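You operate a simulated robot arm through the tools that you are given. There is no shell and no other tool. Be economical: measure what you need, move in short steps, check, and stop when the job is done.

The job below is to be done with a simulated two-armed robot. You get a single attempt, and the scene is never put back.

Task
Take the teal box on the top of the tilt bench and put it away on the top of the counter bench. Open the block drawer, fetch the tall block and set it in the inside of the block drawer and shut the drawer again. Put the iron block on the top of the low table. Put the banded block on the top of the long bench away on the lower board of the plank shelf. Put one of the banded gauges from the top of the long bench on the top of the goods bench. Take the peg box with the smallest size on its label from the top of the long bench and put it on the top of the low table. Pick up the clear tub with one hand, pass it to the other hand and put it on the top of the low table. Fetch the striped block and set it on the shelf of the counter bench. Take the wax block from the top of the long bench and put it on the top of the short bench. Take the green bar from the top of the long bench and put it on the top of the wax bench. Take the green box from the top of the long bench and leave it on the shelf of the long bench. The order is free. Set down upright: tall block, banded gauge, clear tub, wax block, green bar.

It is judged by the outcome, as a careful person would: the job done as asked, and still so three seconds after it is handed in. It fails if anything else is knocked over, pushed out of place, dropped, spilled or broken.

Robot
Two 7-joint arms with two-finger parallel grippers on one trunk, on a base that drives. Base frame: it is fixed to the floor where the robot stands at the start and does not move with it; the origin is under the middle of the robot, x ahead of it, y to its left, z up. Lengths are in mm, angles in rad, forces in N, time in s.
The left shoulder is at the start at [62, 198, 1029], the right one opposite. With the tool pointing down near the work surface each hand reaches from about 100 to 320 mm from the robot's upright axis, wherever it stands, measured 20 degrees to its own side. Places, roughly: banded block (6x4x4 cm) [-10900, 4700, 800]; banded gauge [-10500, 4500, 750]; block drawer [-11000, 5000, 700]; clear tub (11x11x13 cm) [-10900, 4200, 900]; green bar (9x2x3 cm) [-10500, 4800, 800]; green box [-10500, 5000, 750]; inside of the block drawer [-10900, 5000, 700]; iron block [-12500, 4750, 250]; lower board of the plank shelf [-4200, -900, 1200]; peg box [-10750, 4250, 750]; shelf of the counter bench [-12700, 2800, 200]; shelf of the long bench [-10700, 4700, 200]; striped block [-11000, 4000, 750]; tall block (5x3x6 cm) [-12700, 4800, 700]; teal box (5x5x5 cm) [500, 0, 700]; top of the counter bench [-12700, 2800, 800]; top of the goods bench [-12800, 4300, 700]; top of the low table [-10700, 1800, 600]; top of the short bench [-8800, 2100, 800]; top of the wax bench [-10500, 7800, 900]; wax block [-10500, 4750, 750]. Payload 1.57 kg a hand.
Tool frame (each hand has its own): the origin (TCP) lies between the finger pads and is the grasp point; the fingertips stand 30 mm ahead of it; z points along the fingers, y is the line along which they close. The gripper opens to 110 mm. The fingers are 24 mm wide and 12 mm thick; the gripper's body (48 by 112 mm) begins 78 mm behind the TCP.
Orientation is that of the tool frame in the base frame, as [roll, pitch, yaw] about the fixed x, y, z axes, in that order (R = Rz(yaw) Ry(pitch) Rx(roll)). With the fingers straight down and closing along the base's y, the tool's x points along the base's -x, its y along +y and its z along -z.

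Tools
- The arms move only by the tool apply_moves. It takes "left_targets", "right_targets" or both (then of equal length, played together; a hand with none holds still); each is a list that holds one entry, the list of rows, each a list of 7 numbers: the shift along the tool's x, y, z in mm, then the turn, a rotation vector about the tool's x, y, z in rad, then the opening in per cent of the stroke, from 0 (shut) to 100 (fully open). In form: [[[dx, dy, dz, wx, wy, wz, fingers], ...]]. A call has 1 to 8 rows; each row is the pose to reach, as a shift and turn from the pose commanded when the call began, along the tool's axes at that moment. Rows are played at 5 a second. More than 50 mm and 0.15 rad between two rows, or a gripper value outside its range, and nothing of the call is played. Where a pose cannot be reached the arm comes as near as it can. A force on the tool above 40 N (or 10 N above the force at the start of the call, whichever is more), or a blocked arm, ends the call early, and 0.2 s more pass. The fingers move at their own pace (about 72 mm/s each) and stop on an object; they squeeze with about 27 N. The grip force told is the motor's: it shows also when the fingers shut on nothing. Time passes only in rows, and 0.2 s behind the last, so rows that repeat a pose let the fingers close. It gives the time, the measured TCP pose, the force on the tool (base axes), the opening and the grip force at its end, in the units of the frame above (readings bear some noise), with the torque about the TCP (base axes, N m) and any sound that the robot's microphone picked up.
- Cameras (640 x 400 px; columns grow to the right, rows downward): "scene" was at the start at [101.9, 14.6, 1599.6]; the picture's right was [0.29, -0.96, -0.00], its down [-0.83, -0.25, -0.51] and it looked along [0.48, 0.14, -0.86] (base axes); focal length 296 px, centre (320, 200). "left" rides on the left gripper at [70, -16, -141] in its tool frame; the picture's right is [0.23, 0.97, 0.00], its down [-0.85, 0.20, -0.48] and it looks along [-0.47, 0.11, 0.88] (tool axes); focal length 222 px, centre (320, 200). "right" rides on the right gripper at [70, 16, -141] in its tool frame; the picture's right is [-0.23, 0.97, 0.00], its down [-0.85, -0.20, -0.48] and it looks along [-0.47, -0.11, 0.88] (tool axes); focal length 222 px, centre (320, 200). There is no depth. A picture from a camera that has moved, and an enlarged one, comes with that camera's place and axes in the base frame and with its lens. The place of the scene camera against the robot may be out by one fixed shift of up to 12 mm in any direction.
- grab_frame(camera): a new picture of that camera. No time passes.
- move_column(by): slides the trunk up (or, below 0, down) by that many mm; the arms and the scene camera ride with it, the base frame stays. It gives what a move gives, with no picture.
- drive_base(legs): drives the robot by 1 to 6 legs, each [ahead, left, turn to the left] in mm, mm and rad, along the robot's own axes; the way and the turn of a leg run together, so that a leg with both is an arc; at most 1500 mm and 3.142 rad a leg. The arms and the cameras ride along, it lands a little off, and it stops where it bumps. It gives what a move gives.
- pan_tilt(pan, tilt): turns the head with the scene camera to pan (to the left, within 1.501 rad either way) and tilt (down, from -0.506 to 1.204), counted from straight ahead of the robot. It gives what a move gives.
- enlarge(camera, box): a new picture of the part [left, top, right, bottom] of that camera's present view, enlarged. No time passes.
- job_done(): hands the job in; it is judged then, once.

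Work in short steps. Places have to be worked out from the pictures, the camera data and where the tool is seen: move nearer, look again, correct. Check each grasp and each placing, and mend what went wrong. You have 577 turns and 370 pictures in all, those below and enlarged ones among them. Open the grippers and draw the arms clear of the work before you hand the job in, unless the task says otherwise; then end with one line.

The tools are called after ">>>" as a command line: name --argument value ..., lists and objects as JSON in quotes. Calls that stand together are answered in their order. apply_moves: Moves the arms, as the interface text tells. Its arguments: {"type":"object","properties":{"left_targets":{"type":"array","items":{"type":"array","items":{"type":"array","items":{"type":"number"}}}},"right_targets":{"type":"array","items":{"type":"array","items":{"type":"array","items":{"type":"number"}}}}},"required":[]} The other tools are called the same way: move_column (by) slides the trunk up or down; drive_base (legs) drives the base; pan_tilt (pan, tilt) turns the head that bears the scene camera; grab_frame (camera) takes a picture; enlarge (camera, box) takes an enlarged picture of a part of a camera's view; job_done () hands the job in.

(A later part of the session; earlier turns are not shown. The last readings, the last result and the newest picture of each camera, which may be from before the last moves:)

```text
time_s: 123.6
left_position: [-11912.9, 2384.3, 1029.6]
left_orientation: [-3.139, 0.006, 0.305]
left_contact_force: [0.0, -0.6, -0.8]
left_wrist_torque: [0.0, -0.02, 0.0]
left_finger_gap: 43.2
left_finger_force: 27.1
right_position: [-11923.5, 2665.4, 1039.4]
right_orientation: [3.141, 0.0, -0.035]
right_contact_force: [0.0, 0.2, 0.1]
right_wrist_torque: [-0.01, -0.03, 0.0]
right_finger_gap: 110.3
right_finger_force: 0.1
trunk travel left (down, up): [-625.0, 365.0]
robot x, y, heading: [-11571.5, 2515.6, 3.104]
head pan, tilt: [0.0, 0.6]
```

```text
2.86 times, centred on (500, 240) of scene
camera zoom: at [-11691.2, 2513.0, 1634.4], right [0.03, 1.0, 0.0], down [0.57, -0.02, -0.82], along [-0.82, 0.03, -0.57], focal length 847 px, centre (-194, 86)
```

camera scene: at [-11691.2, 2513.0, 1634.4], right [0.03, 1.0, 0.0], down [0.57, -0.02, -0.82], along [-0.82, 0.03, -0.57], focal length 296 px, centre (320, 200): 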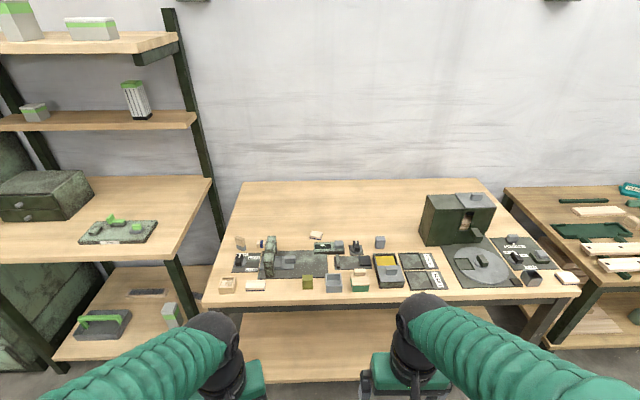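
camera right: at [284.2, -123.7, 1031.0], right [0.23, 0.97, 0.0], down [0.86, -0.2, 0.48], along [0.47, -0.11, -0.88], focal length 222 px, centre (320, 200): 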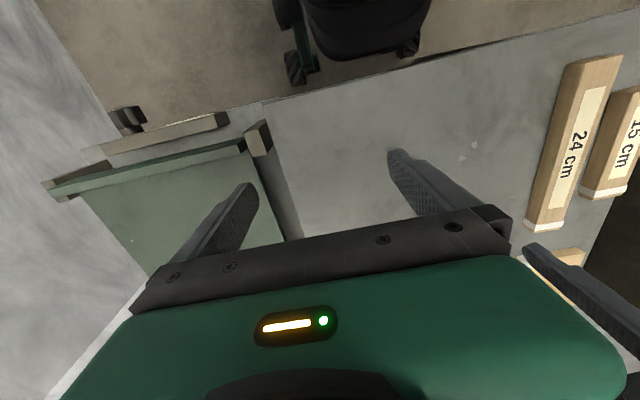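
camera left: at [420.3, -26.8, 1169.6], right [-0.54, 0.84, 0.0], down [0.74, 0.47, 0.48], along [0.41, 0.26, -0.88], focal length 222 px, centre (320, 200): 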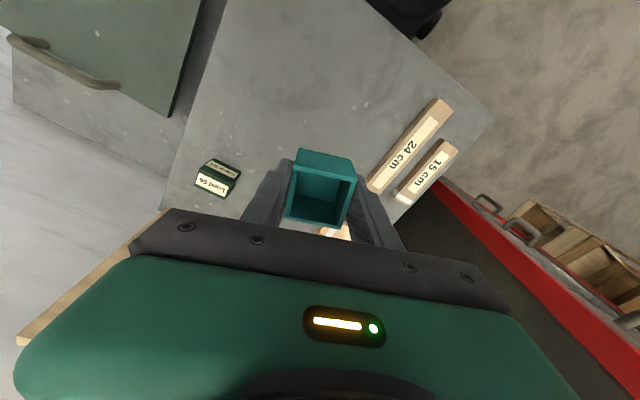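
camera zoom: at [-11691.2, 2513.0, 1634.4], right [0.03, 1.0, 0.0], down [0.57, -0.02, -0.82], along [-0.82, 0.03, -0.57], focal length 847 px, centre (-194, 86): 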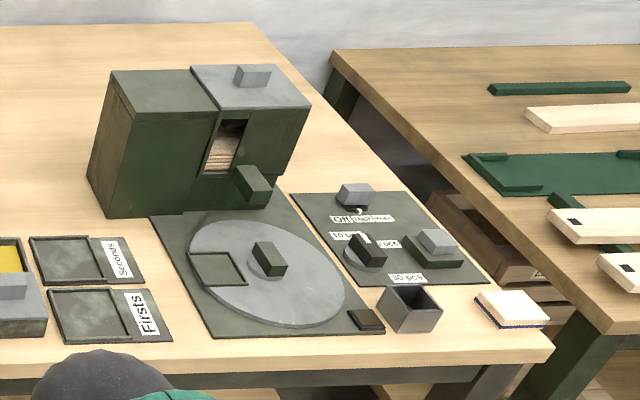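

The gap between the white block and the olive block is about 130 mm wide, at roughly [-12356, 2415]. I raise the right hand out of the way and drive 300 mm closer.

>>> apply_moves --right_targets '[[[0, 0, -45, 0, 0, 0, 100], [0, 0, -90, 0, 0, 0, 100], [0, 0, -135, 0, 0, 0, 100], [40, 0, -150, 0, 0, 0, 100], [60, 0, -150, 0, 0, 0, 100]]]'

>>> drive_base --legs '[[300, 0, 0]]'

>>> grab_frame --camera "left"

>>> grab_frame --camera "scene"

```text
time_s: 124.8
left_position: [-11911.2, 2382.5, 1030.1]
left_orientation: [-3.139, 0.007, 0.304]
left_contact_force: [-0.4, 1.3, -0.6]
left_wrist_torque: [-0.01, 0.0, 0.01]
left_finger_gap: 43.3
left_finger_force: 27.3
right_position: [-11875.7, 2664.7, 1184.7]
right_orientation: [-3.142, -0.005, -0.033]
right_contact_force: [0.8, 0.4, 0.1]
right_wrist_torque: [0.03, -0.02, 0.0]
right_finger_gap: 110.0
right_finger_force: 0.2
right hand out of reach, approached as far as the arm can: row 5
trunk travel left (down, up): [-625.0, 365.0]
robot x, y, heading: [-11573.8, 2513.9, 3.111]
head pan, tilt: [0.0, 0.6]
```

```text
time_s: 126.9
left_position: [-12212.4, 2396.6, 1030.5]
left_orientation: [-3.138, 0.006, 0.298]
left_contact_force: [-0.1, 0.0, 0.2]
left_wrist_torque: [0.01, -0.02, 0.0]
left_finger_gap: 43.3
left_finger_force: 26.5
right_position: [-12173.5, 2677.2, 1183.9]
right_orientation: [-3.14, -0.003, -0.04]
right_contact_force: [0.8, 0.5, -0.8]
right_wrist_torque: [0.01, -0.03, -0.01]
right_finger_gap: 110.3
right_finger_force: 0.1
trunk travel left (down, up): [-625.0, 365.0]
robot x, y, heading: [-11874.3, 2524.6, 3.101]
head pan, tilt: [0.0, 0.6]
```

```text
340 pictures are left
camera left: at [-12148.8, 2432.2, 1171.7], right [0.5, -0.86, -0.01], down [-0.75, -0.44, 0.48], along [-0.42, -0.24, -0.88], focal length 222 px, centre (320, 200)
```

left: 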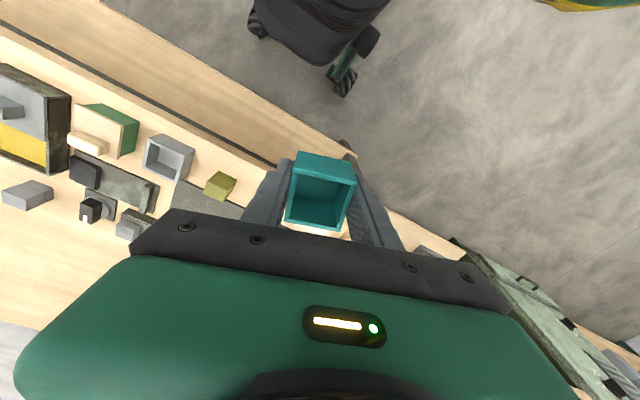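

```text
339 pictures are left
camera scene: at [-11989.4, 2524.5, 1634.6], right [0.04, 1.0, 0.0], down [0.56, -0.02, -0.83], along [-0.82, 0.03, -0.56], focal length 296 px, centre (320, 200)
```

scene: 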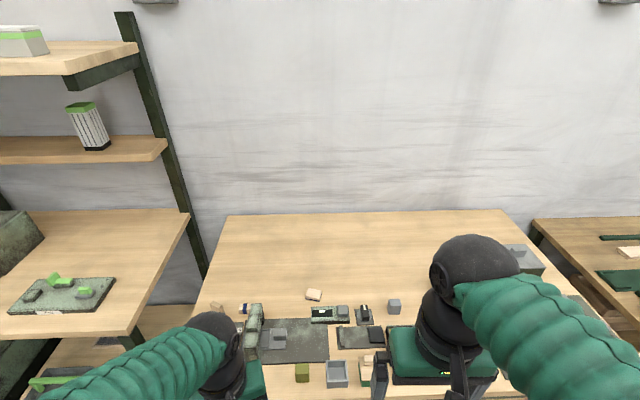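

From two views the olive block's top is at [-12367, 2496, 840], so the counter top is near z 805. I move the box over the gap at [-12360, 2416], squaring the hand, and lower the column 130 mm.

>>> apply_moves --left_targets '[[[-34, -15, 0, 0, 0, 0.08, 0], [-68, -31, 0, 0, 0, 0.16, 0], [-102, -46, 0, 0, 0, 0.24, 0], [-136, -61.6, 0, 0, 0, 0.298, 0], [-136, -61.6, 0, 0, 0, 0.298, 0]]]'

>>> move_column --by -130

>>> grab_frame --camera "left"

```text
time_s: 128.1
left_position: [-12359.6, 2414.9, 1032.4]
left_orientation: [-3.14, 0.008, 0.0]
left_contact_force: [-1.0, 0.5, 0.4]
left_wrist_torque: [0.01, -0.02, -0.02]
left_finger_gap: 42.9
left_finger_force: 26.8
right_position: [-12173.3, 2677.2, 1183.3]
right_orientation: [-3.14, -0.003, -0.04]
right_contact_force: [0.6, -0.9, 0.0]
right_wrist_torque: [-0.01, 0.03, -0.01]
right_finger_gap: 109.9
right_finger_force: 0.1
trunk travel left (down, up): [-625.0, 365.0]
robot x, y, heading: [-11878.4, 2526.9, 3.106]
head pan, tilt: [0.0, 0.6]
```

```text
time_s: 129.7
left_position: [-12361.5, 2415.0, 900.3]
left_orientation: [-3.139, 0.007, 0.0]
left_contact_force: [-0.4, 0.4, -0.2]
left_wrist_torque: [0.0, 0.03, 0.0]
left_finger_gap: 43.0
left_finger_force: 26.7
right_position: [-12174.7, 2676.5, 1054.3]
right_orientation: [-3.141, -0.001, -0.04]
right_contact_force: [0.0, -0.6, -0.1]
right_wrist_torque: [0.01, 0.01, 0.0]
right_finger_gap: 109.8
right_finger_force: 0.1
trunk travel left (down, up): [-495.0, 495.0]
robot x, y, heading: [-11876.3, 2521.1, 3.1]
head pan, tilt: [0.0, 0.6]
```

```text
338 pictures are left
camera left: at [-12290.4, 2432.1, 1042.7], right [0.23, -0.97, 0.0], down [-0.85, -0.2, 0.48], along [-0.47, -0.11, -0.87], focal length 222 px, centre (320, 200)
```

left: 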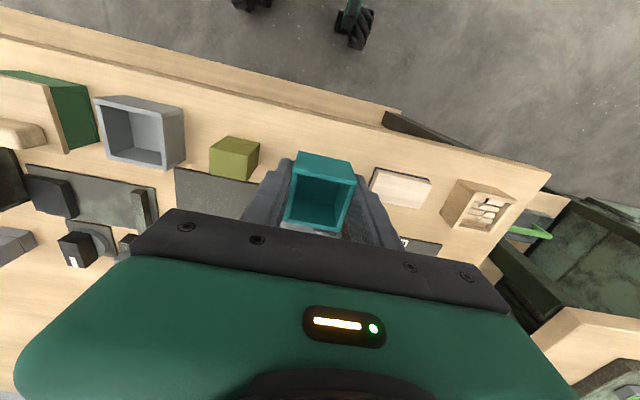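

The box hangs between the olive and white blocks as planned. I descend in small steps until it touches.

>>> apply_moves --left_targets '[[[0, 0, 25, 0, 0, 0, 0], [0, 0, 45, 0, 0, 0, 0], [0, 0, 52, 0, 0, 0, 0], [0, 0, 56, 0, 0, 0, 0], [0, 0, 60, 0, 0, 0, 0]]]'

>>> grab_frame --camera "left"

```text
time_s: 130.9
left_position: [-12359.8, 2416.7, 841.9]
left_orientation: [3.141, 0.008, 0.0]
left_contact_force: [0.5, -0.4, 0.5]
left_wrist_torque: [-0.04, -0.04, -0.02]
left_finger_gap: 43.3
left_finger_force: 27.2
right_position: [-12174.3, 2677.0, 1053.5]
right_orientation: [-3.139, -0.002, -0.04]
right_contact_force: [-0.3, 0.1, -0.4]
right_wrist_torque: [-0.05, 0.02, 0.0]
right_finger_gap: 109.9
right_finger_force: 0.1
trunk travel left (down, up): [-495.0, 495.0]
robot x, y, heading: [-11879.5, 2522.3, 3.109]
head pan, tilt: [0.0, 0.6]
```

```text
337 pictures are left
camera left: at [-12290.4, 2432.0, 983.0], right [0.23, -0.97, 0.0], down [-0.85, -0.2, 0.48], along [-0.47, -0.11, -0.88], focal length 222 px, centre (320, 200)
```

left: 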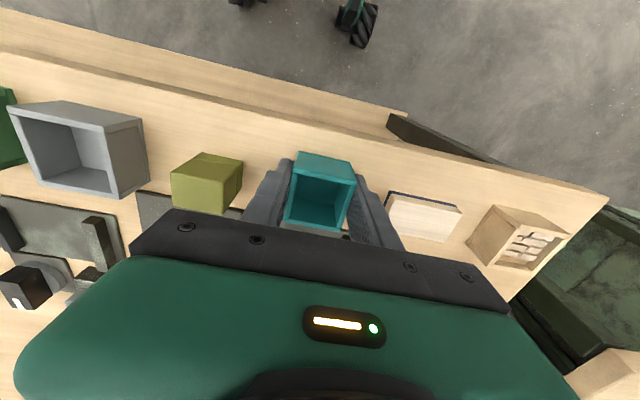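

No contact yet at z 842. I go down in 4 mm steps.

>>> apply_moves --left_targets '[[[0, 0, 4, 0, 0, 0, 0], [0, 0, 8, 0, 0, 0, 0], [0, 0, 12, 0, 0, 0, 0], [0, 0, 16, 0, 0, 0, 0], [0, 0, 20, 0, 0, 0, 0], [0, 0, 24, 0, 0, 0, 0]]]'

```text
time_s: 131.9
left_position: [-12360.7, 2415.5, 830.2]
left_orientation: [3.142, 0.013, 0.001]
left_contact_force: [6.3, -0.7, 18.7]
left_wrist_torque: [-0.28, -0.19, 0.04]
left_finger_gap: 43.4
left_finger_force: 27.3
right_position: [-12172.3, 2677.1, 1054.4]
right_orientation: [-3.141, 0.0, -0.04]
right_contact_force: [0.2, 0.3, 0.1]
right_wrist_torque: [0.0, 0.02, 0.01]
right_finger_gap: 109.9
right_finger_force: 0.0
trunk travel left (down, up): [-495.0, 495.0]
robot x, y, heading: [-11873.6, 2526.8, 3.108]
head pan, tilt: [0.0, 0.6]
stopped in row 5 (left hand): the force on the tool passed its limit at 46 N (the readings are from after the stop); the commanded pose is now the measured one
```

It touched at z≈831 (counter top ≈ 797). I ease up 2 mm and open part-way, then rise.

>>> apply_moves --left_targets '[[[0, 0, -2, 0, 0, 0, 0], [0, 0, -2, 0, 0, 0, 45], [0, 0, -2, 0, 0, 0, 62], [0, 0, -2, 0, 0, 0, 62], [0, 0, -30, 0, 0, 0, 62], [0, 0, -70, 0, 0, 0, 62], [0, 0, -110, 0, 0, 0, 62], [0, 0, -150, 0, 0, 0, 62]]]'

>>> grab_frame --camera "left"

```text
time_s: 133.7
left_position: [-12360.5, 2416.7, 977.5]
left_orientation: [-3.141, 0.011, 0.001]
left_contact_force: [-0.1, 0.5, 0.1]
left_wrist_torque: [0.0, -0.03, 0.03]
left_finger_gap: 68.0
left_finger_force: 0.0
right_position: [-12173.6, 2677.1, 1054.7]
right_orientation: [-3.139, 0.0, -0.04]
right_contact_force: [-0.3, 0.6, -0.4]
right_wrist_torque: [0.01, 0.02, 0.0]
right_finger_gap: 110.1
right_finger_force: 0.0
trunk travel left (down, up): [-495.0, 495.0]
robot x, y, heading: [-11877.3, 2525.3, 3.104]
head pan, tilt: [0.0, 0.6]
```

```text
336 pictures are left
camera left: at [-12289.9, 2433.0, 1118.2], right [0.23, -0.97, 0.0], down [-0.85, -0.2, 0.49], along [-0.48, -0.11, -0.87], focal length 222 px, centre (320, 200)
```

left: 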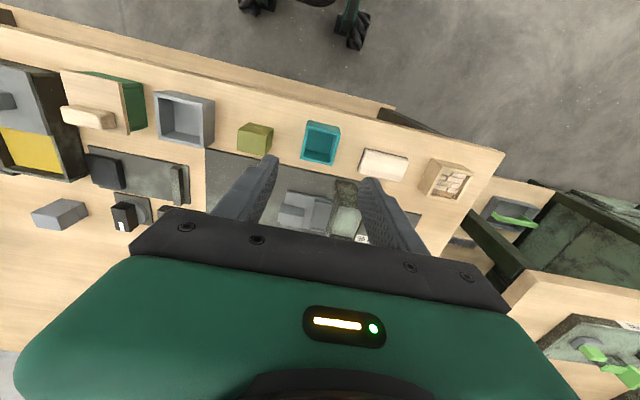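

The teal box stands in place. I retract the arm, back off 350 mm and shift north to look at the goods bench and tall block.

>>> apply_moves --left_targets '[[[40, 0, -20, 0, 0, 0, 80], [80, 10, -40, 0, 0, 0, 100], [120, 20, -60, 0, 0, 0, 100], [150, 20, -80, 0, 0, 0, 100]]]'

>>> drive_base --legs '[[-330, 0, 0]]'

>>> pan_tilt --pan -0.75 --tilt 0.45

>>> grab_frame --camera "scene"

>>> pan_tilt --pan 0.0 --tilt 0.9

>>> grab_frame --camera "scene"

```text
time_s: 134.7
left_position: [-12209.7, 2395.0, 1057.6]
left_orientation: [-3.14, 0.012, 0.001]
left_contact_force: [0.9, -0.3, 0.5]
left_wrist_torque: [-0.03, 0.0, 0.01]
left_finger_gap: 110.0
left_finger_force: 0.1
right_position: [-12173.1, 2676.8, 1054.3]
right_orientation: [-3.139, 0.0, -0.04]
right_contact_force: [0.7, -0.2, -1.2]
right_wrist_torque: [-0.01, 0.04, -0.03]
right_finger_gap: 110.2
right_finger_force: 0.0
trunk travel left (down, up): [-495.0, 495.0]
robot x, y, heading: [-11876.7, 2525.2, 3.102]
head pan, tilt: [0.0, 0.6]
```

```text
time_s: 136.9
left_position: [-11879.2, 2383.3, 1055.4]
left_orientation: [-3.14, 0.01, -0.002]
left_contact_force: [-0.9, -0.1, -0.6]
left_wrist_torque: [-0.01, 0.0, -0.01]
left_finger_gap: 110.1
left_finger_force: 0.0
right_position: [-11842.4, 2664.8, 1053.9]
right_orientation: [-3.139, -0.002, -0.041]
right_contact_force: [0.5, -0.6, -0.5]
right_wrist_torque: [0.0, 0.02, 0.01]
right_finger_gap: 109.9
right_finger_force: 0.0
trunk travel left (down, up): [-495.0, 495.0]
robot x, y, heading: [-11541.9, 2512.2, 3.098]
head pan, tilt: [0.0, 0.6]
```

```text
time_s: 138.0
left_position: [-11879.7, 2383.5, 1057.1]
left_orientation: [-3.139, 0.01, -0.002]
left_contact_force: [0.6, 0.0, -0.3]
left_wrist_torque: [0.03, -0.02, 0.0]
left_finger_gap: 110.1
left_finger_force: 0.0
right_position: [-11842.9, 2664.5, 1054.3]
right_orientation: [3.141, -0.001, -0.041]
right_contact_force: [0.0, 0.8, 0.1]
right_wrist_torque: [-0.01, -0.02, 0.0]
right_finger_gap: 110.2
right_finger_force: 0.1
trunk travel left (down, up): [-495.0, 495.0]
robot x, y, heading: [-11541.1, 2512.7, 3.098]
head pan, tilt: [-0.75, 0.45]
```

```text
335 pictures are left
camera scene: at [-11635.0, 2573.1, 1518.0], right [0.71, 0.7, 0.0], down [0.31, -0.31, -0.9], along [-0.63, 0.64, -0.44], focal length 296 px, centre (320, 200)
```

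scene: 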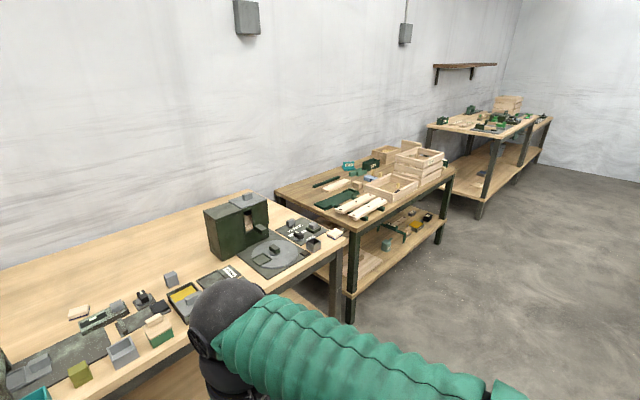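

```text
time_s: 139.1
left_position: [-11878.8, 2383.3, 1056.6]
left_orientation: [-3.141, 0.01, -0.003]
left_contact_force: [-0.2, 0.1, 0.9]
left_wrist_torque: [0.04, 0.0, 0.02]
left_finger_gap: 110.2
left_finger_force: 0.0
right_position: [-11842.3, 2663.0, 1053.5]
right_orientation: [-3.139, -0.003, -0.042]
right_contact_force: [0.7, -0.3, -0.6]
right_wrist_torque: [0.04, -0.01, -0.01]
right_finger_gap: 109.8
right_finger_force: 0.1
trunk travel left (down, up): [-495.0, 495.0]
robot x, y, heading: [-11546.2, 2509.9, 3.1]
head pan, tilt: [0.0, 0.901]
```

```text
334 pictures are left
camera scene: at [-11645.9, 2510.9, 1479.7], right [0.04, 1.0, 0.0], down [0.78, -0.03, -0.62], along [-0.62, 0.03, -0.78], focal length 296 px, centre (320, 200)
```

scene: 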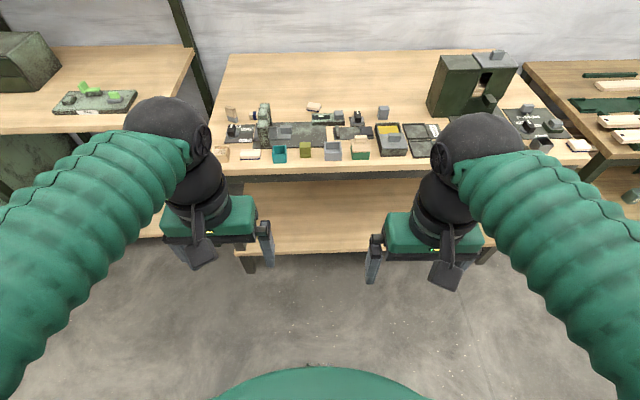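

The counter shelf below is empty. The goods bench runs y 3700–4960; I strafe along to its far end near y 4700.

>>> drive_base --legs '[[0, -1090, 0.04], [0, -1090, 0]]'

>>> pan_tilt --pan 0.0 --tilt 0.6

>>> grab_frame --camera "scene"

```text
time_s: 149.9
left_position: [-11821.0, 4552.4, 1056.0]
left_orientation: [-3.138, 0.011, 0.032]
left_contact_force: [0.2, 1.0, -1.1]
left_wrist_torque: [0.01, -0.04, 0.02]
left_finger_gap: 109.8
left_finger_force: 0.2
right_position: [-11793.6, 4835.5, 1054.7]
right_orientation: [-3.138, -0.003, -0.007]
right_contact_force: [-0.7, -0.6, 0.4]
right_wrist_torque: [0.0, -0.03, 0.02]
right_finger_gap: 109.8
right_finger_force: 0.1
trunk travel left (down, up): [-495.0, 495.0]
robot x, y, heading: [-11494.5, 4693.2, 3.134]
head pan, tilt: [0.0, 0.901]
```

```text
time_s: 150.7
left_position: [-11821.1, 4554.4, 1056.6]
left_orientation: [-3.141, 0.01, 0.034]
left_contact_force: [-0.2, -0.3, 0.3]
left_wrist_torque: [0.01, 0.01, 0.0]
left_finger_gap: 109.8
left_finger_force: 0.0
right_position: [-11793.7, 4836.1, 1054.3]
right_orientation: [-3.14, -0.001, -0.007]
right_contact_force: [-0.9, 0.1, 0.7]
right_wrist_torque: [0.01, 0.02, -0.04]
right_finger_gap: 110.0
right_finger_force: 0.1
trunk travel left (down, up): [-495.0, 495.0]
robot x, y, heading: [-11489.9, 4693.5, 3.13]
head pan, tilt: [0.0, 0.6]
```

```text
333 pictures are left
camera scene: at [-11605.3, 4689.8, 1504.3], right [0.01, 1.0, 0.0], down [0.57, 0.0, -0.82], along [-0.82, 0.01, -0.57], focal length 296 px, centre (320, 200)
```

scene: 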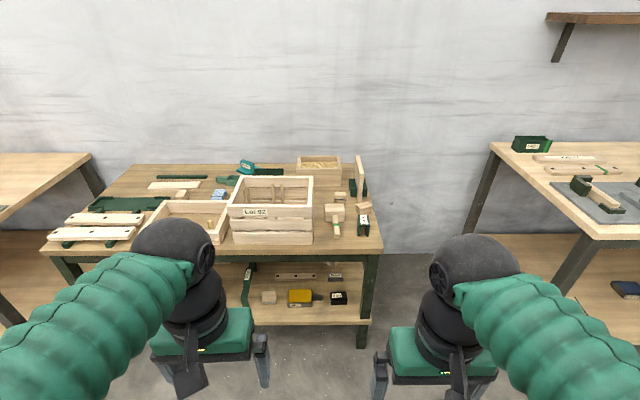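

>>> enlarge --camera "scene" --box '[280, 140, 400, 260]'

>>> enlarge --camera "scene" --box '[230, 240, 390, 350]'

```text
3.33 times, centred on (340, 200) of scene
camera zoom: at [-11605.3, 4689.8, 1504.3], right [0.01, 1.0, 0.0], down [0.57, 0.0, -0.82], along [-0.82, 0.01, -0.57], focal length 988 px, centre (253, 200)
```

zoom: 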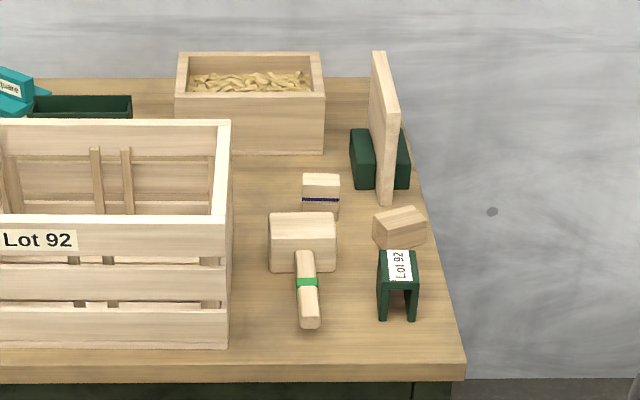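

```text
3.64 times, centred on (310, 295) of scene
camera zoom: at [-11605.3, 4689.8, 1504.3], right [0.01, 1.0, 0.0], down [0.57, 0.0, -0.82], along [-0.82, 0.01, -0.57], focal length 1078 px, centre (356, -146)
```

zoom: 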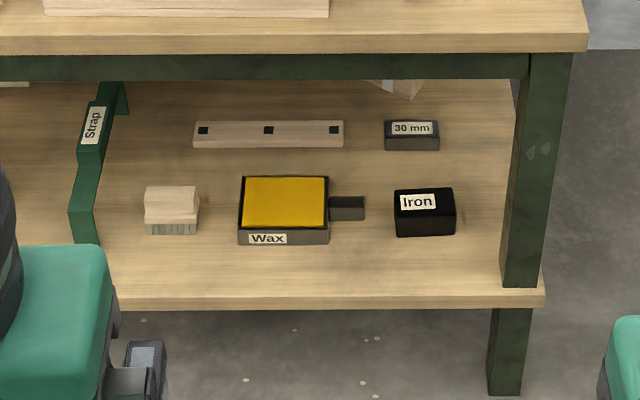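

The blue-banded block at about [-12705, 4796] matches the tall block (5×3×6 cm), and the iron block is on the shelf near [-12529, 4798, 270]. I approach so the right shoulder lines up with the tall block.

>>> drive_base --legs '[[560, 90, 0.008]]'

>>> grab_frame --camera "right"

>>> grab_frame --camera "scene"

```text
time_s: 153.9
left_position: [-12372.2, 4460.6, 1055.6]
left_orientation: [3.141, 0.011, 0.052]
left_contact_force: [0.9, -0.2, 0.2]
left_wrist_torque: [-0.01, -0.03, 0.0]
left_finger_gap: 110.0
left_finger_force: 0.1
right_position: [-12350.3, 4743.2, 1053.5]
right_orientation: [3.141, -0.002, 0.01]
right_contact_force: [0.0, -1.1, 0.6]
right_wrist_torque: [0.0, 0.0, 0.01]
right_finger_gap: 110.1
right_finger_force: 0.0
trunk travel left (down, up): [-495.0, 495.0]
robot x, y, heading: [-12044.6, 4605.3, -3.128]
head pan, tilt: [0.0, 0.6]
```

```text
330 pictures are left
camera right: at [-12280.3, 4727.1, 1196.1], right [-0.22, -0.98, 0.0], down [-0.86, 0.19, 0.48], along [-0.47, 0.1, -0.88], focal length 222 px, centre (320, 200)
```

right: 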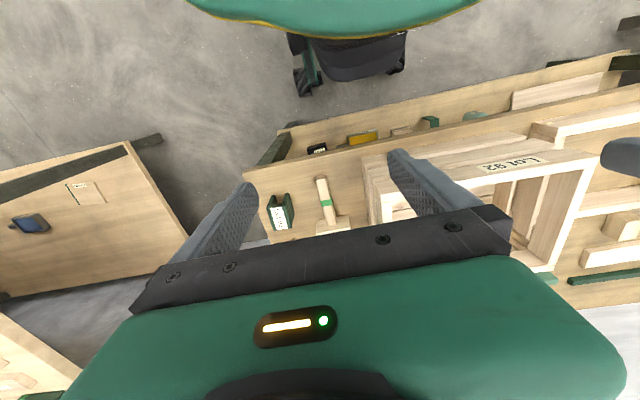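

```text
329 pictures are left
camera scene: at [-12159.2, 4599.2, 1504.4], right [-0.01, 1.0, 0.0], down [0.57, 0.01, -0.82], along [-0.82, -0.01, -0.57], focal length 296 px, centre (320, 200)
```

scene: 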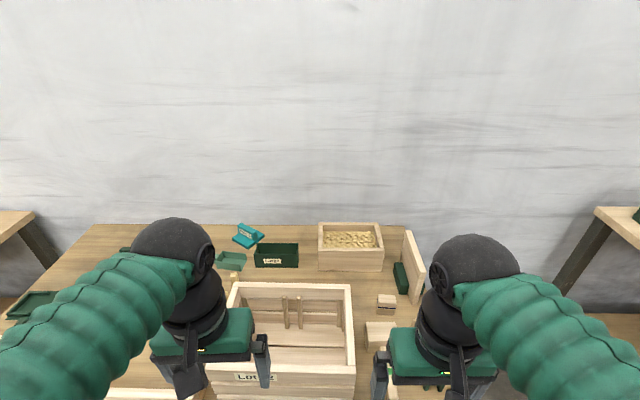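

The block's top is near [-12690, 4787, 780]. There are about 110 mm between my base and the bench shelf; I drive 85 mm closer, then extend the right hand above the block.

>>> drive_base --legs '[[85, 0, -0.01]]'

>>> apply_moves --right_targets '[[[-45, -10, 0, 0, 0, 0, 80], [-90, -20, 0, 0, 0, 0, 80], [-135, -30, 0, 0, 0, 0, 80], [-180, -40, 0, 0, 0, 0, 80], [-225, -40, 0, 0, 0, 0, 80], [-245, -40, 0, 0, 0, 0, 80]]]'

>>> grab_frame --camera "right"

```text
time_s: 155.0
left_position: [-12457.8, 4461.5, 1057.4]
left_orientation: [-3.139, 0.009, 0.043]
left_contact_force: [0.0, 0.8, 0.0]
left_wrist_torque: [0.01, -0.02, 0.0]
left_finger_gap: 110.1
left_finger_force: 0.0
right_position: [-12433.7, 4743.0, 1053.8]
right_orientation: [-3.14, -0.004, 0.0]
right_contact_force: [-0.5, -0.3, -0.4]
right_wrist_torque: [0.01, 0.01, 0.01]
right_finger_gap: 109.9
right_finger_force: 0.0
trunk travel left (down, up): [-495.0, 495.0]
robot x, y, heading: [-12128.9, 4602.9, -3.142]
head pan, tilt: [0.0, 0.6]
```

```text
time_s: 156.4
left_position: [-12457.9, 4461.7, 1055.5]
left_orientation: [-3.14, 0.01, 0.042]
left_contact_force: [0.0, 0.1, -0.7]
left_wrist_torque: [0.04, 0.03, -0.03]
left_finger_gap: 110.1
left_finger_force: 0.0
right_position: [-12679.0, 4783.1, 1055.2]
right_orientation: [-3.141, -0.002, 0.001]
right_contact_force: [-0.1, 0.8, -0.2]
right_wrist_torque: [0.01, 0.01, 0.0]
right_finger_gap: 88.3
right_finger_force: 0.1
trunk travel left (down, up): [-495.0, 495.0]
robot x, y, heading: [-12125.4, 4601.7, -3.138]
head pan, tilt: [0.0, 0.6]
```

```text
328 pictures are left
camera right: at [-12609.9, 4766.8, 1196.7], right [-0.23, -0.97, 0.0], down [-0.86, 0.2, 0.48], along [-0.46, 0.11, -0.88], focal length 222 px, centre (320, 200)
```

right: 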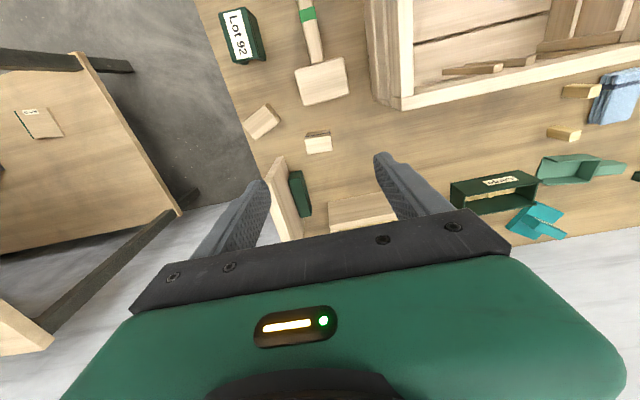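

The hand reaches the spot. Before lowering the column I pull the left hand back and up clear of the crate, then lower 180 mm and look again.

>>> apply_moves --left_targets '[[[40, 0, -40, 0, 0, 0, 100], [80, 0, -80, 0, 0, 0, 100], [110, 0, -110, 0, 0, 0, 100], [110, 0, -110, 0, 0, 0, 100]]]' --right_targets '[[[-8, -3, 0, 0, 0, 0, 70], [-16, -6, 0, 0, 0, 0, 70], [-24, -9, 0, 0, 0, 0, 70], [-24, -9, 0, 0, 0, 0, 70]]]'

>>> move_column --by -150

>>> grab_frame --camera "right"

```text
refused: row 1 steps farther than a row can; nothing moved
```

```text
time_s: 157.8
left_position: [-12457.9, 4462.1, 929.7]
left_orientation: [-3.14, 0.018, 0.042]
left_contact_force: [1.3, -0.1, 11.2]
left_wrist_torque: [-0.21, -0.11, -0.07]
left_finger_gap: 109.8
left_finger_force: 0.1
right_position: [-12678.3, 4783.6, 925.1]
right_orientation: [-3.139, -0.002, 0.002]
right_contact_force: [1.2, 0.1, -0.5]
right_wrist_torque: [0.03, -0.05, -0.02]
right_finger_gap: 88.2
right_finger_force: 0.1
trunk travel left (down, up): [-365.0, 625.0]
robot x, y, heading: [-12130.0, 4602.4, -3.144]
head pan, tilt: [0.0, 0.6]
stopped: the force on the tool passed its limit at 65 N (the readings are from after the stop); the commanded pose is now the measured one
```

```text
327 pictures are left
camera right: at [-12608.8, 4766.8, 1066.5], right [-0.23, -0.97, 0.0], down [-0.86, 0.2, 0.48], along [-0.46, 0.11, -0.88], focal length 222 px, centre (320, 200)
```

right: 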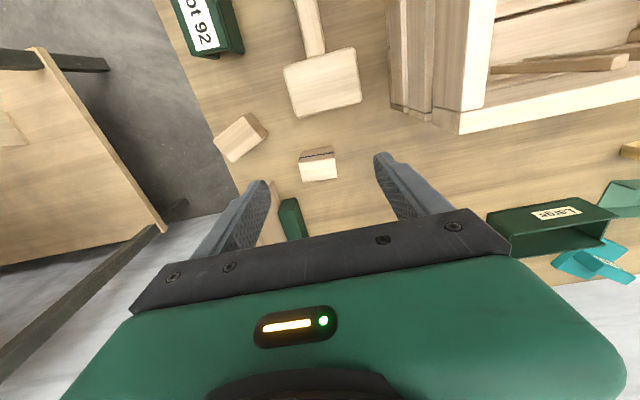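

The arm move was refused (row over 50 mm) and the left hand pressed on the crate during the column move. I raise the left hand straight up and check the crate.

>>> apply_moves --left_targets '[[[0, 0, -30, 0, 0, 0, 100], [0, 0, -70, 0, 0, 0, 100], [0, 0, -110, 0, 0, 0, 100], [30, 0, -145, 0, 0, 0, 100], [65, 0, -180, 0, 0, 0, 100]]]'

>>> grab_frame --camera "left"

>>> grab_frame --camera "scene"

```text
time_s: 159.0
left_position: [-12396.8, 4464.4, 1100.2]
left_orientation: [-3.14, 0.018, 0.043]
left_contact_force: [1.3, 0.0, 0.1]
left_wrist_torque: [-0.01, 0.02, 0.02]
left_finger_gap: 109.8
left_finger_force: 0.1
left hand out of reach, approached as far as the arm can: row 5
right_position: [-12679.7, 4783.9, 923.9]
right_orientation: [-3.139, -0.004, 0.001]
right_contact_force: [-0.3, 0.2, -0.4]
right_wrist_torque: [0.01, 0.0, 0.02]
right_finger_gap: 87.8
right_finger_force: 0.1
trunk travel left (down, up): [-365.0, 625.0]
robot x, y, heading: [-12126.7, 4604.6, -3.142]
head pan, tilt: [0.0, 0.6]
```

```text
326 pictures are left
camera left: at [-12324.9, 4484.1, 1240.7], right [0.27, -0.96, 0.0], down [-0.84, -0.24, 0.49], along [-0.48, -0.13, -0.87], focal length 222 px, centre (320, 200)
```

left: 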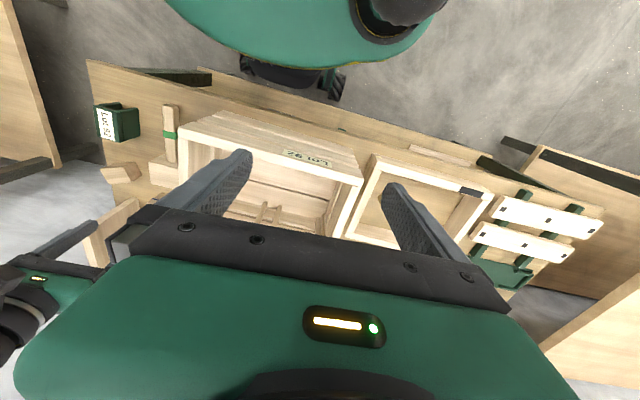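

```text
325 pictures are left
camera scene: at [-12243.8, 4599.2, 1374.4], right [0.0, 1.0, 0.0], down [0.57, 0.0, -0.82], along [-0.82, 0.0, -0.57], focal length 296 px, centre (320, 200)
```

scene: 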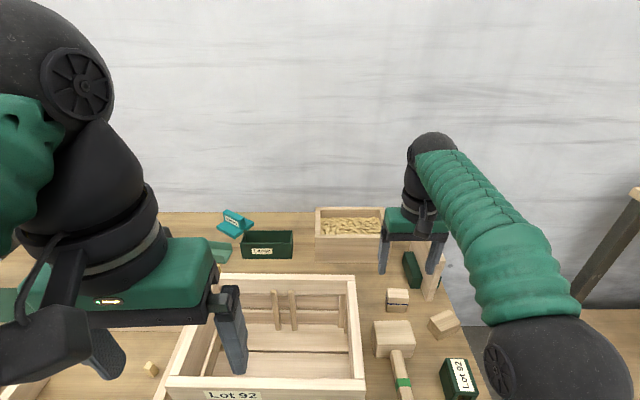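

The crate and its neighbours look unmoved. A plank stands just right of the tall block, so I turn the right hand 90° to grip across the block's 3 cm side instead.

>>> apply_moves --right_targets '[[[-4, -1, 0, 0, 0, 0.14, 75], [-8, -2, 0, 0, 0, 0.28, 75], [-12, -3, 0, 0, 0, 0.42, 75], [-16, -4, 0, 0, 0, 0.56, 75], [-20, -5, 0, 0, 0, 0.7, 75], [-24, -6, 0, 0, 0, 0.84, 75], [-28, -8, 0, 0, 0, 0.98, 75], [-28, -9, 0, 0, 0, 1.12, 75]]]'

>>> apply_moves --right_targets '[[[0, 0, 0, 0, 0, 0.14, 75], [0, 0, 0, 0, 0, 0.28, 75], [0, 0, 0, 0, 0, 0.42, 75], [0, 0, 0, 0, 0, 0.45, 75]]]'

>>> grab_frame --camera "right"

```text
time_s: 160.8
left_position: [-12396.3, 4464.5, 1100.7]
left_orientation: [-3.14, 0.02, 0.042]
left_contact_force: [0.3, -0.1, -0.2]
left_wrist_torque: [0.0, 0.02, -0.01]
left_finger_gap: 109.9
left_finger_force: 0.1
right_position: [-12707.3, 4790.7, 924.4]
right_orientation: [-3.14, 0.0, -1.12]
right_contact_force: [-0.2, 0.2, -0.5]
right_wrist_torque: [-0.02, -0.02, 0.0]
right_finger_gap: 82.8
right_finger_force: 0.0
trunk travel left (down, up): [-365.0, 625.0]
robot x, y, heading: [-12127.3, 4606.2, -3.137]
head pan, tilt: [0.0, 0.6]
```

```text
time_s: 161.8
left_position: [-12397.5, 4464.0, 1099.4]
left_orientation: [-3.141, 0.015, 0.042]
left_contact_force: [-0.7, -0.5, 0.0]
left_wrist_torque: [0.03, 0.03, -0.02]
left_finger_gap: 109.9
left_finger_force: 0.1
right_position: [-12705.7, 4791.9, 924.9]
right_orientation: [-3.141, 0.003, -1.571]
right_contact_force: [-0.6, 0.5, -0.6]
right_wrist_torque: [-0.01, 0.05, 0.02]
right_finger_gap: 82.9
right_finger_force: 0.0
trunk travel left (down, up): [-365.0, 625.0]
robot x, y, heading: [-12126.3, 4605.4, -3.14]
head pan, tilt: [0.0, 0.6]
```

```text
324 pictures are left
camera right: at [-12722.9, 4722.4, 1067.0], right [-0.97, 0.23, 0.0], down [0.2, 0.85, 0.48], along [0.11, 0.47, -0.88], focal length 222 px, centre (320, 200)
```

right: 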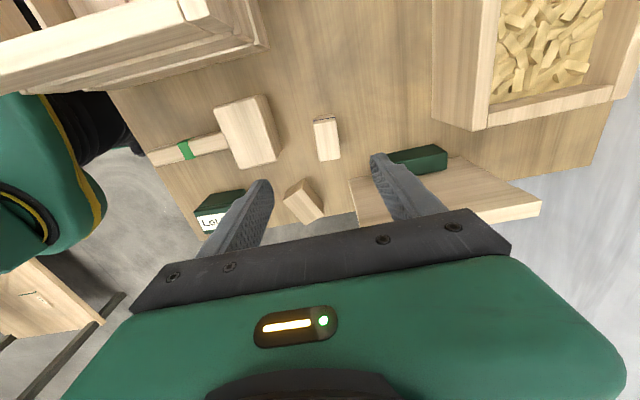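

The block's top centre is near [-12716, 4793, 780], turned about −0.11 rad. I align, lower the column 120 mm (left hand stays above the crate rim), and check.

>>> apply_moves --right_targets '[[[0, 5, 0, 0, 0, 0.06, 75], [-1, 10, 0, 0, 0, 0.11, 75], [-1, 10, 0, 0, 0, 0.11, 75]]]'

>>> move_column --by -110

>>> grab_frame --camera "right"

```text
time_s: 162.6
left_position: [-12396.8, 4464.5, 1099.0]
left_orientation: [-3.139, 0.017, 0.042]
left_contact_force: [0.1, -0.1, 0.7]
left_wrist_torque: [-0.01, 0.0, 0.01]
left_finger_gap: 109.9
left_finger_force: 0.0
right_position: [-12717.4, 4793.8, 924.9]
right_orientation: [-3.139, 0.002, -1.678]
right_contact_force: [0.1, -1.1, 0.6]
right_wrist_torque: [0.0, 0.03, 0.0]
right_finger_gap: 82.6
right_finger_force: 0.1
trunk travel left (down, up): [-365.0, 625.0]
robot x, y, heading: [-12126.3, 4604.1, -3.14]
head pan, tilt: [0.0, 0.6]
```

```text
time_s: 164.0
left_position: [-12396.4, 4463.9, 989.8]
left_orientation: [-3.139, 0.017, 0.043]
left_contact_force: [0.4, -0.3, 0.9]
left_wrist_torque: [-0.02, -0.02, -0.01]
left_finger_gap: 109.8
left_finger_force: 0.0
right_position: [-12717.9, 4792.8, 814.2]
right_orientation: [-3.141, 0.002, -1.678]
right_contact_force: [0.0, 0.0, 0.7]
right_wrist_torque: [-0.02, -0.02, -0.02]
right_finger_gap: 82.5
right_finger_force: 0.1
trunk travel left (down, up): [-255.0, 735.0]
robot x, y, heading: [-12129.8, 4605.9, -3.139]
head pan, tilt: [0.0, 0.6]
```

```text
323 pictures are left
camera right: at [-12741.1, 4725.4, 957.1], right [-0.94, 0.33, 0.0], down [0.29, 0.83, 0.48], along [0.16, 0.45, -0.88], focal length 222 px, centre (320, 200)
```

right: 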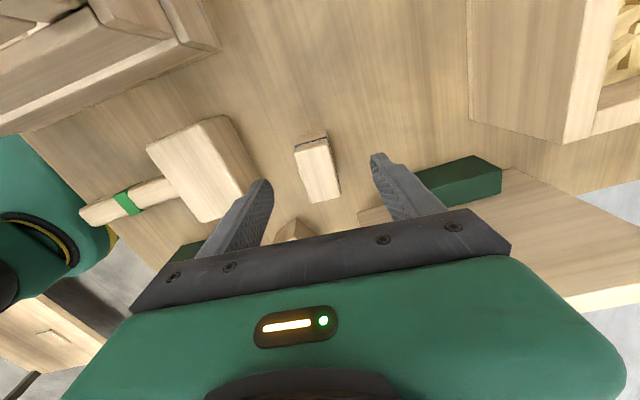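

The fingers straddle the block well. I narrow the opening slightly and descend to z≈762, then close.

>>> apply_moves --right_targets '[[[0, 0, 0, 0, 0, 0, 58], [0, 0, 20, 0, 0, 0, 58], [0, 0, 40, 0, 0, 0, 58], [0, 0, 52, 0, 0, 0, 58]]]'

>>> apply_moves --right_targets '[[[0, 0, 0, 0, 0, 0, 0], [0, 0, 0, 0, 0, 0, 0], [0, 0, 0, 0, 0, 0, 0], [0, 0, 0, 0, 0, 0, 0]]]'

>>> grab_frame --camera "right"

```text
time_s: 165.0
left_position: [-12397.1, 4464.4, 989.1]
left_orientation: [-3.139, 0.018, 0.04]
left_contact_force: [-0.1, 0.4, -0.1]
left_wrist_torque: [-0.01, 0.03, 0.01]
left_finger_gap: 109.8
left_finger_force: 0.0
right_position: [-12718.6, 4794.9, 764.5]
right_orientation: [-3.141, 0.002, -1.678]
right_contact_force: [0.5, -0.1, 0.1]
right_wrist_torque: [0.0, 0.01, -0.01]
right_finger_gap: 63.6
right_finger_force: 0.0
trunk travel left (down, up): [-255.0, 735.0]
robot x, y, heading: [-12131.8, 4603.3, -3.143]
head pan, tilt: [0.0, 0.6]
```

```text
time_s: 166.0
left_position: [-12396.2, 4464.3, 990.2]
left_orientation: [-3.139, 0.017, 0.042]
left_contact_force: [0.9, -0.2, -0.4]
left_wrist_torque: [0.0, -0.01, -0.03]
left_finger_gap: 109.9
left_finger_force: 0.1
right_position: [-12718.4, 4794.3, 763.7]
right_orientation: [-3.14, 0.001, -1.679]
right_contact_force: [-0.3, -0.5, 0.8]
right_wrist_torque: [0.02, 0.06, 0.0]
right_finger_gap: 29.6
right_finger_force: 26.6
trunk travel left (down, up): [-255.0, 735.0]
robot x, y, heading: [-12128.0, 4604.2, -3.143]
head pan, tilt: [0.0, 0.6]
```

```text
322 pictures are left
camera right: at [-12741.7, 4726.5, 906.1], right [-0.94, 0.33, 0.0], down [0.29, 0.83, 0.48], along [0.16, 0.45, -0.88], focal length 222 px, centre (320, 200)
```

right: 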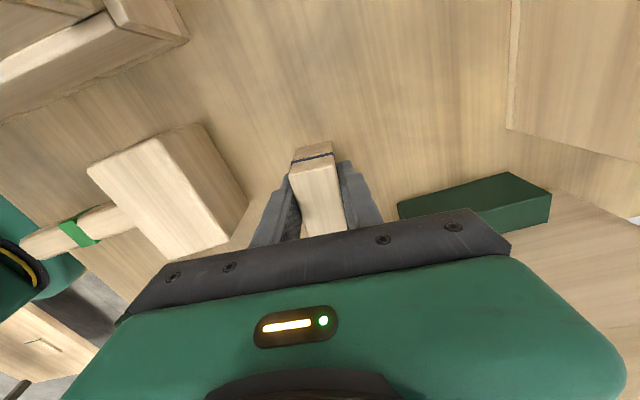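

Gripped at 29.6 mm. I lift it gently and check.

>>> apply_moves --right_targets '[[[0, 0, -5, 0, 0, 0, 0], [0, 0, -15, 0, 0, 0, 0], [0, 0, -30, 0, 0, 0, 0], [0, 0, -50, 0, 0, 0, 0], [0, 0, -70, 0, 0, 0, 0]]]'

>>> move_column --by 200

>>> grab_frame --camera "right"

```text
time_s: 167.2
left_position: [-12396.8, 4464.2, 989.2]
left_orientation: [-3.14, 0.017, 0.042]
left_contact_force: [-0.3, 0.4, -0.5]
left_wrist_torque: [0.02, -0.05, -0.04]
left_finger_gap: 110.0
left_finger_force: 0.1
right_position: [-12714.9, 4792.4, 833.6]
right_orientation: [-3.139, 0.003, -1.68]
right_contact_force: [0.1, 1.3, -2.2]
right_wrist_torque: [-0.01, 0.02, 0.01]
right_finger_gap: 29.5
right_finger_force: 27.0
trunk travel left (down, up): [-255.0, 735.0]
robot x, y, heading: [-12126.9, 4604.6, -3.144]
head pan, tilt: [0.0, 0.6]
```

```text
time_s: 169.4
left_position: [-12397.4, 4465.1, 1191.0]
left_orientation: [-3.14, 0.018, 0.041]
left_contact_force: [0.5, -0.5, 0.2]
left_wrist_torque: [0.05, 0.02, 0.02]
left_finger_gap: 110.2
left_finger_force: 0.1
right_position: [-12716.9, 4793.2, 1032.6]
right_orientation: [-3.139, 0.001, -1.679]
right_contact_force: [0.0, 1.0, -1.8]
right_wrist_torque: [0.01, 0.02, -0.02]
right_finger_gap: 29.5
right_finger_force: 27.2
trunk travel left (down, up): [-455.0, 535.0]
robot x, y, heading: [-12130.3, 4605.8, -3.143]
head pan, tilt: [0.0, 0.6]
```

```text
321 pictures are left
camera right: at [-12739.8, 4725.4, 1175.4], right [-0.94, 0.33, 0.0], down [0.29, 0.83, 0.48], along [0.16, 0.45, -0.88], focal length 222 px, centre (320, 200)
```

right: 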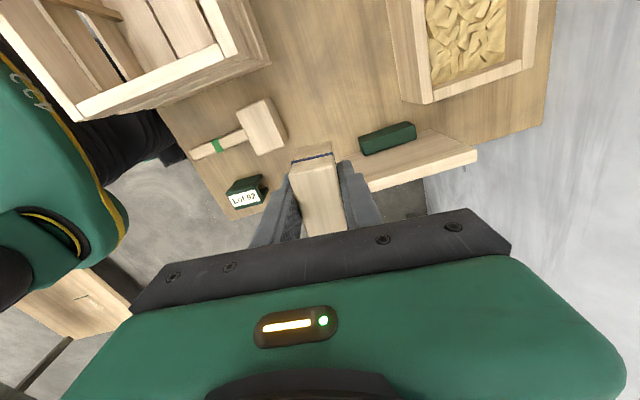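

The tall block is in hand. I draw the right hand in, back up to the middle of the aisle, and turn around toward the long bench.

>>> apply_moves --right_targets '[[[-2, -45, 0, 0, 0, 0, 0], [-4, -90, 0, 0, 0, 0, 0], [-6, -135, 0, 0, 0, 0, 0], [-8, -180, 0, 0, 0, 0, 0], [-9, -225, 0, 0, 0, 0, 0], [-10, -270, 0, 0, 0, 0, 0], [-10, -290, 0, 0, 0, 0, 0]]]'

>>> drive_base --legs '[[-400, 0, 0]]'

>>> pan_tilt --pan -1.5 --tilt 0.4

>>> grab_frame --camera "scene"

```text
time_s: 171.0
left_position: [-12396.7, 4464.2, 1189.7]
left_orientation: [-3.14, 0.018, 0.043]
left_contact_force: [0.1, 0.9, 0.3]
left_wrist_torque: [-0.02, -0.02, 0.0]
left_finger_gap: 109.9
left_finger_force: 0.0
right_position: [-12435.5, 4773.3, 1033.4]
right_orientation: [-3.136, 0.002, -1.678]
right_contact_force: [-0.8, -0.4, -1.9]
right_wrist_torque: [-0.02, 0.02, -0.01]
right_finger_gap: 29.5
right_finger_force: 27.0
right hand out of reach, approached as far as the arm can: row 7
trunk travel left (down, up): [-455.0, 535.0]
robot x, y, heading: [-12128.8, 4601.6, -3.14]
head pan, tilt: [0.0, 0.6]
```

```text
time_s: 173.5
left_position: [-11993.9, 4465.1, 1190.1]
left_orientation: [-3.139, 0.018, 0.046]
left_contact_force: [0.1, 0.9, 0.6]
left_wrist_torque: [0.02, 0.01, 0.0]
left_finger_gap: 110.0
left_finger_force: 0.0
right_position: [-12036.1, 4772.7, 1035.3]
right_orientation: [-3.134, 0.001, -1.675]
right_contact_force: [-0.4, 0.4, -1.1]
right_wrist_torque: [-0.01, 0.01, -0.01]
right_finger_gap: 29.5
right_finger_force: 27.1
trunk travel left (down, up): [-455.0, 535.0]
robot x, y, heading: [-11723.3, 4609.6, -3.139]
head pan, tilt: [0.0, 0.6]
```

```text
time_s: 175.1
left_position: [-11993.5, 4465.6, 1188.7]
left_orientation: [-3.14, 0.018, 0.047]
left_contact_force: [-0.5, 0.5, -0.6]
left_wrist_torque: [0.01, 0.01, -0.01]
left_finger_gap: 109.8
left_finger_force: 0.0
right_position: [-12035.2, 4771.8, 1034.4]
right_orientation: [-3.136, 0.002, -1.676]
right_contact_force: [0.3, 0.5, -1.1]
right_wrist_torque: [0.02, -0.03, -0.03]
right_finger_gap: 29.6
right_finger_force: 27.6
trunk travel left (down, up): [-455.0, 535.0]
robot x, y, heading: [-11725.0, 4601.8, -3.138]
head pan, tilt: [-1.499, 0.4]
```

```text
320 pictures are left
camera scene: at [-11759.2, 4692.5, 1482.7], right [1.0, 0.08, 0.0], down [0.03, -0.39, -0.92], along [-0.07, 0.92, -0.39], focal length 296 px, centre (320, 200)
```

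scene: 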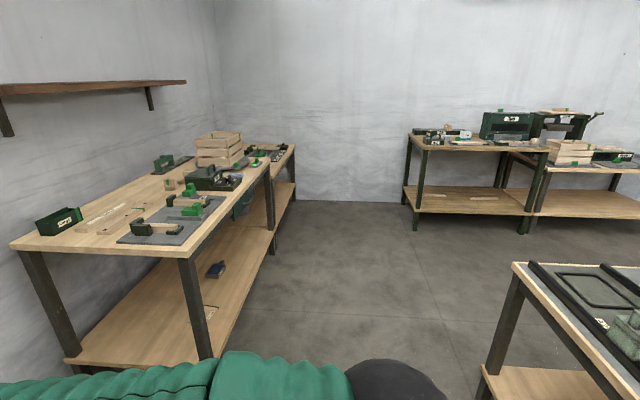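

I turn around to face the long bench.

>>> drive_base --legs '[[0, 0, 3.14]]'

>>> pan_tilt --pan 0.0 --tilt 0.5

>>> grab_frame --camera "scene"

```text
time_s: 182.8
left_position: [-11454.7, 4739.8, 1189.9]
left_orientation: [-3.139, 0.017, -3.117]
left_contact_force: [-0.8, 0.2, 0.8]
left_wrist_torque: [0.01, 0.01, 0.01]
left_finger_gap: 110.1
left_finger_force: 0.0
right_position: [-11419.9, 4432.0, 1034.3]
right_orientation: [-3.137, 0.003, 1.446]
right_contact_force: [0.5, -0.7, -0.9]
right_wrist_torque: [-0.02, -0.01, -0.01]
right_finger_gap: 29.6
right_finger_force: 26.3
trunk travel left (down, up): [-455.0, 535.0]
robot x, y, heading: [-11726.7, 4604.9, -0.018]
head pan, tilt: [-1.499, 0.4]
```

```text
time_s: 184.4
left_position: [-11455.3, 4739.0, 1191.2]
left_orientation: [-3.14, 0.018, -3.118]
left_contact_force: [-0.2, -0.4, 0.5]
left_wrist_torque: [-0.02, 0.01, 0.04]
left_finger_gap: 110.3
left_finger_force: 0.0
right_position: [-11420.6, 4432.7, 1035.2]
right_orientation: [-3.136, 0.001, 1.446]
right_contact_force: [0.0, -0.3, -1.0]
right_wrist_torque: [0.01, 0.02, -0.01]
right_finger_gap: 29.6
right_finger_force: 26.8
trunk travel left (down, up): [-455.0, 535.0]
robot x, y, heading: [-11726.8, 4604.7, -0.018]
head pan, tilt: [0.0, 0.499]
```

```text
319 pictures are left
camera scene: at [-11599.0, 4597.6, 1473.5], right [-0.02, -1.0, 0.0], down [-0.48, 0.01, -0.88], along [0.88, -0.02, -0.48], focal length 296 px, centre (320, 200)
```

scene: 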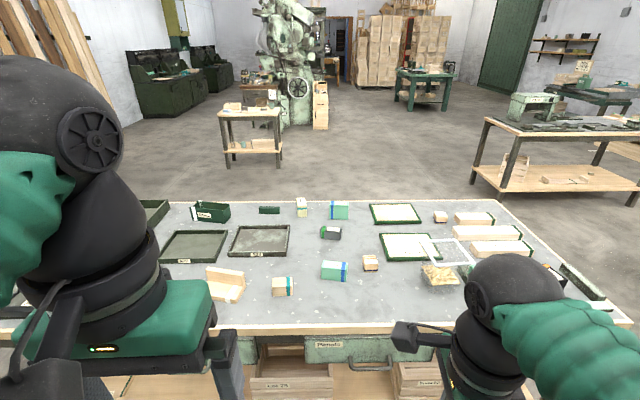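

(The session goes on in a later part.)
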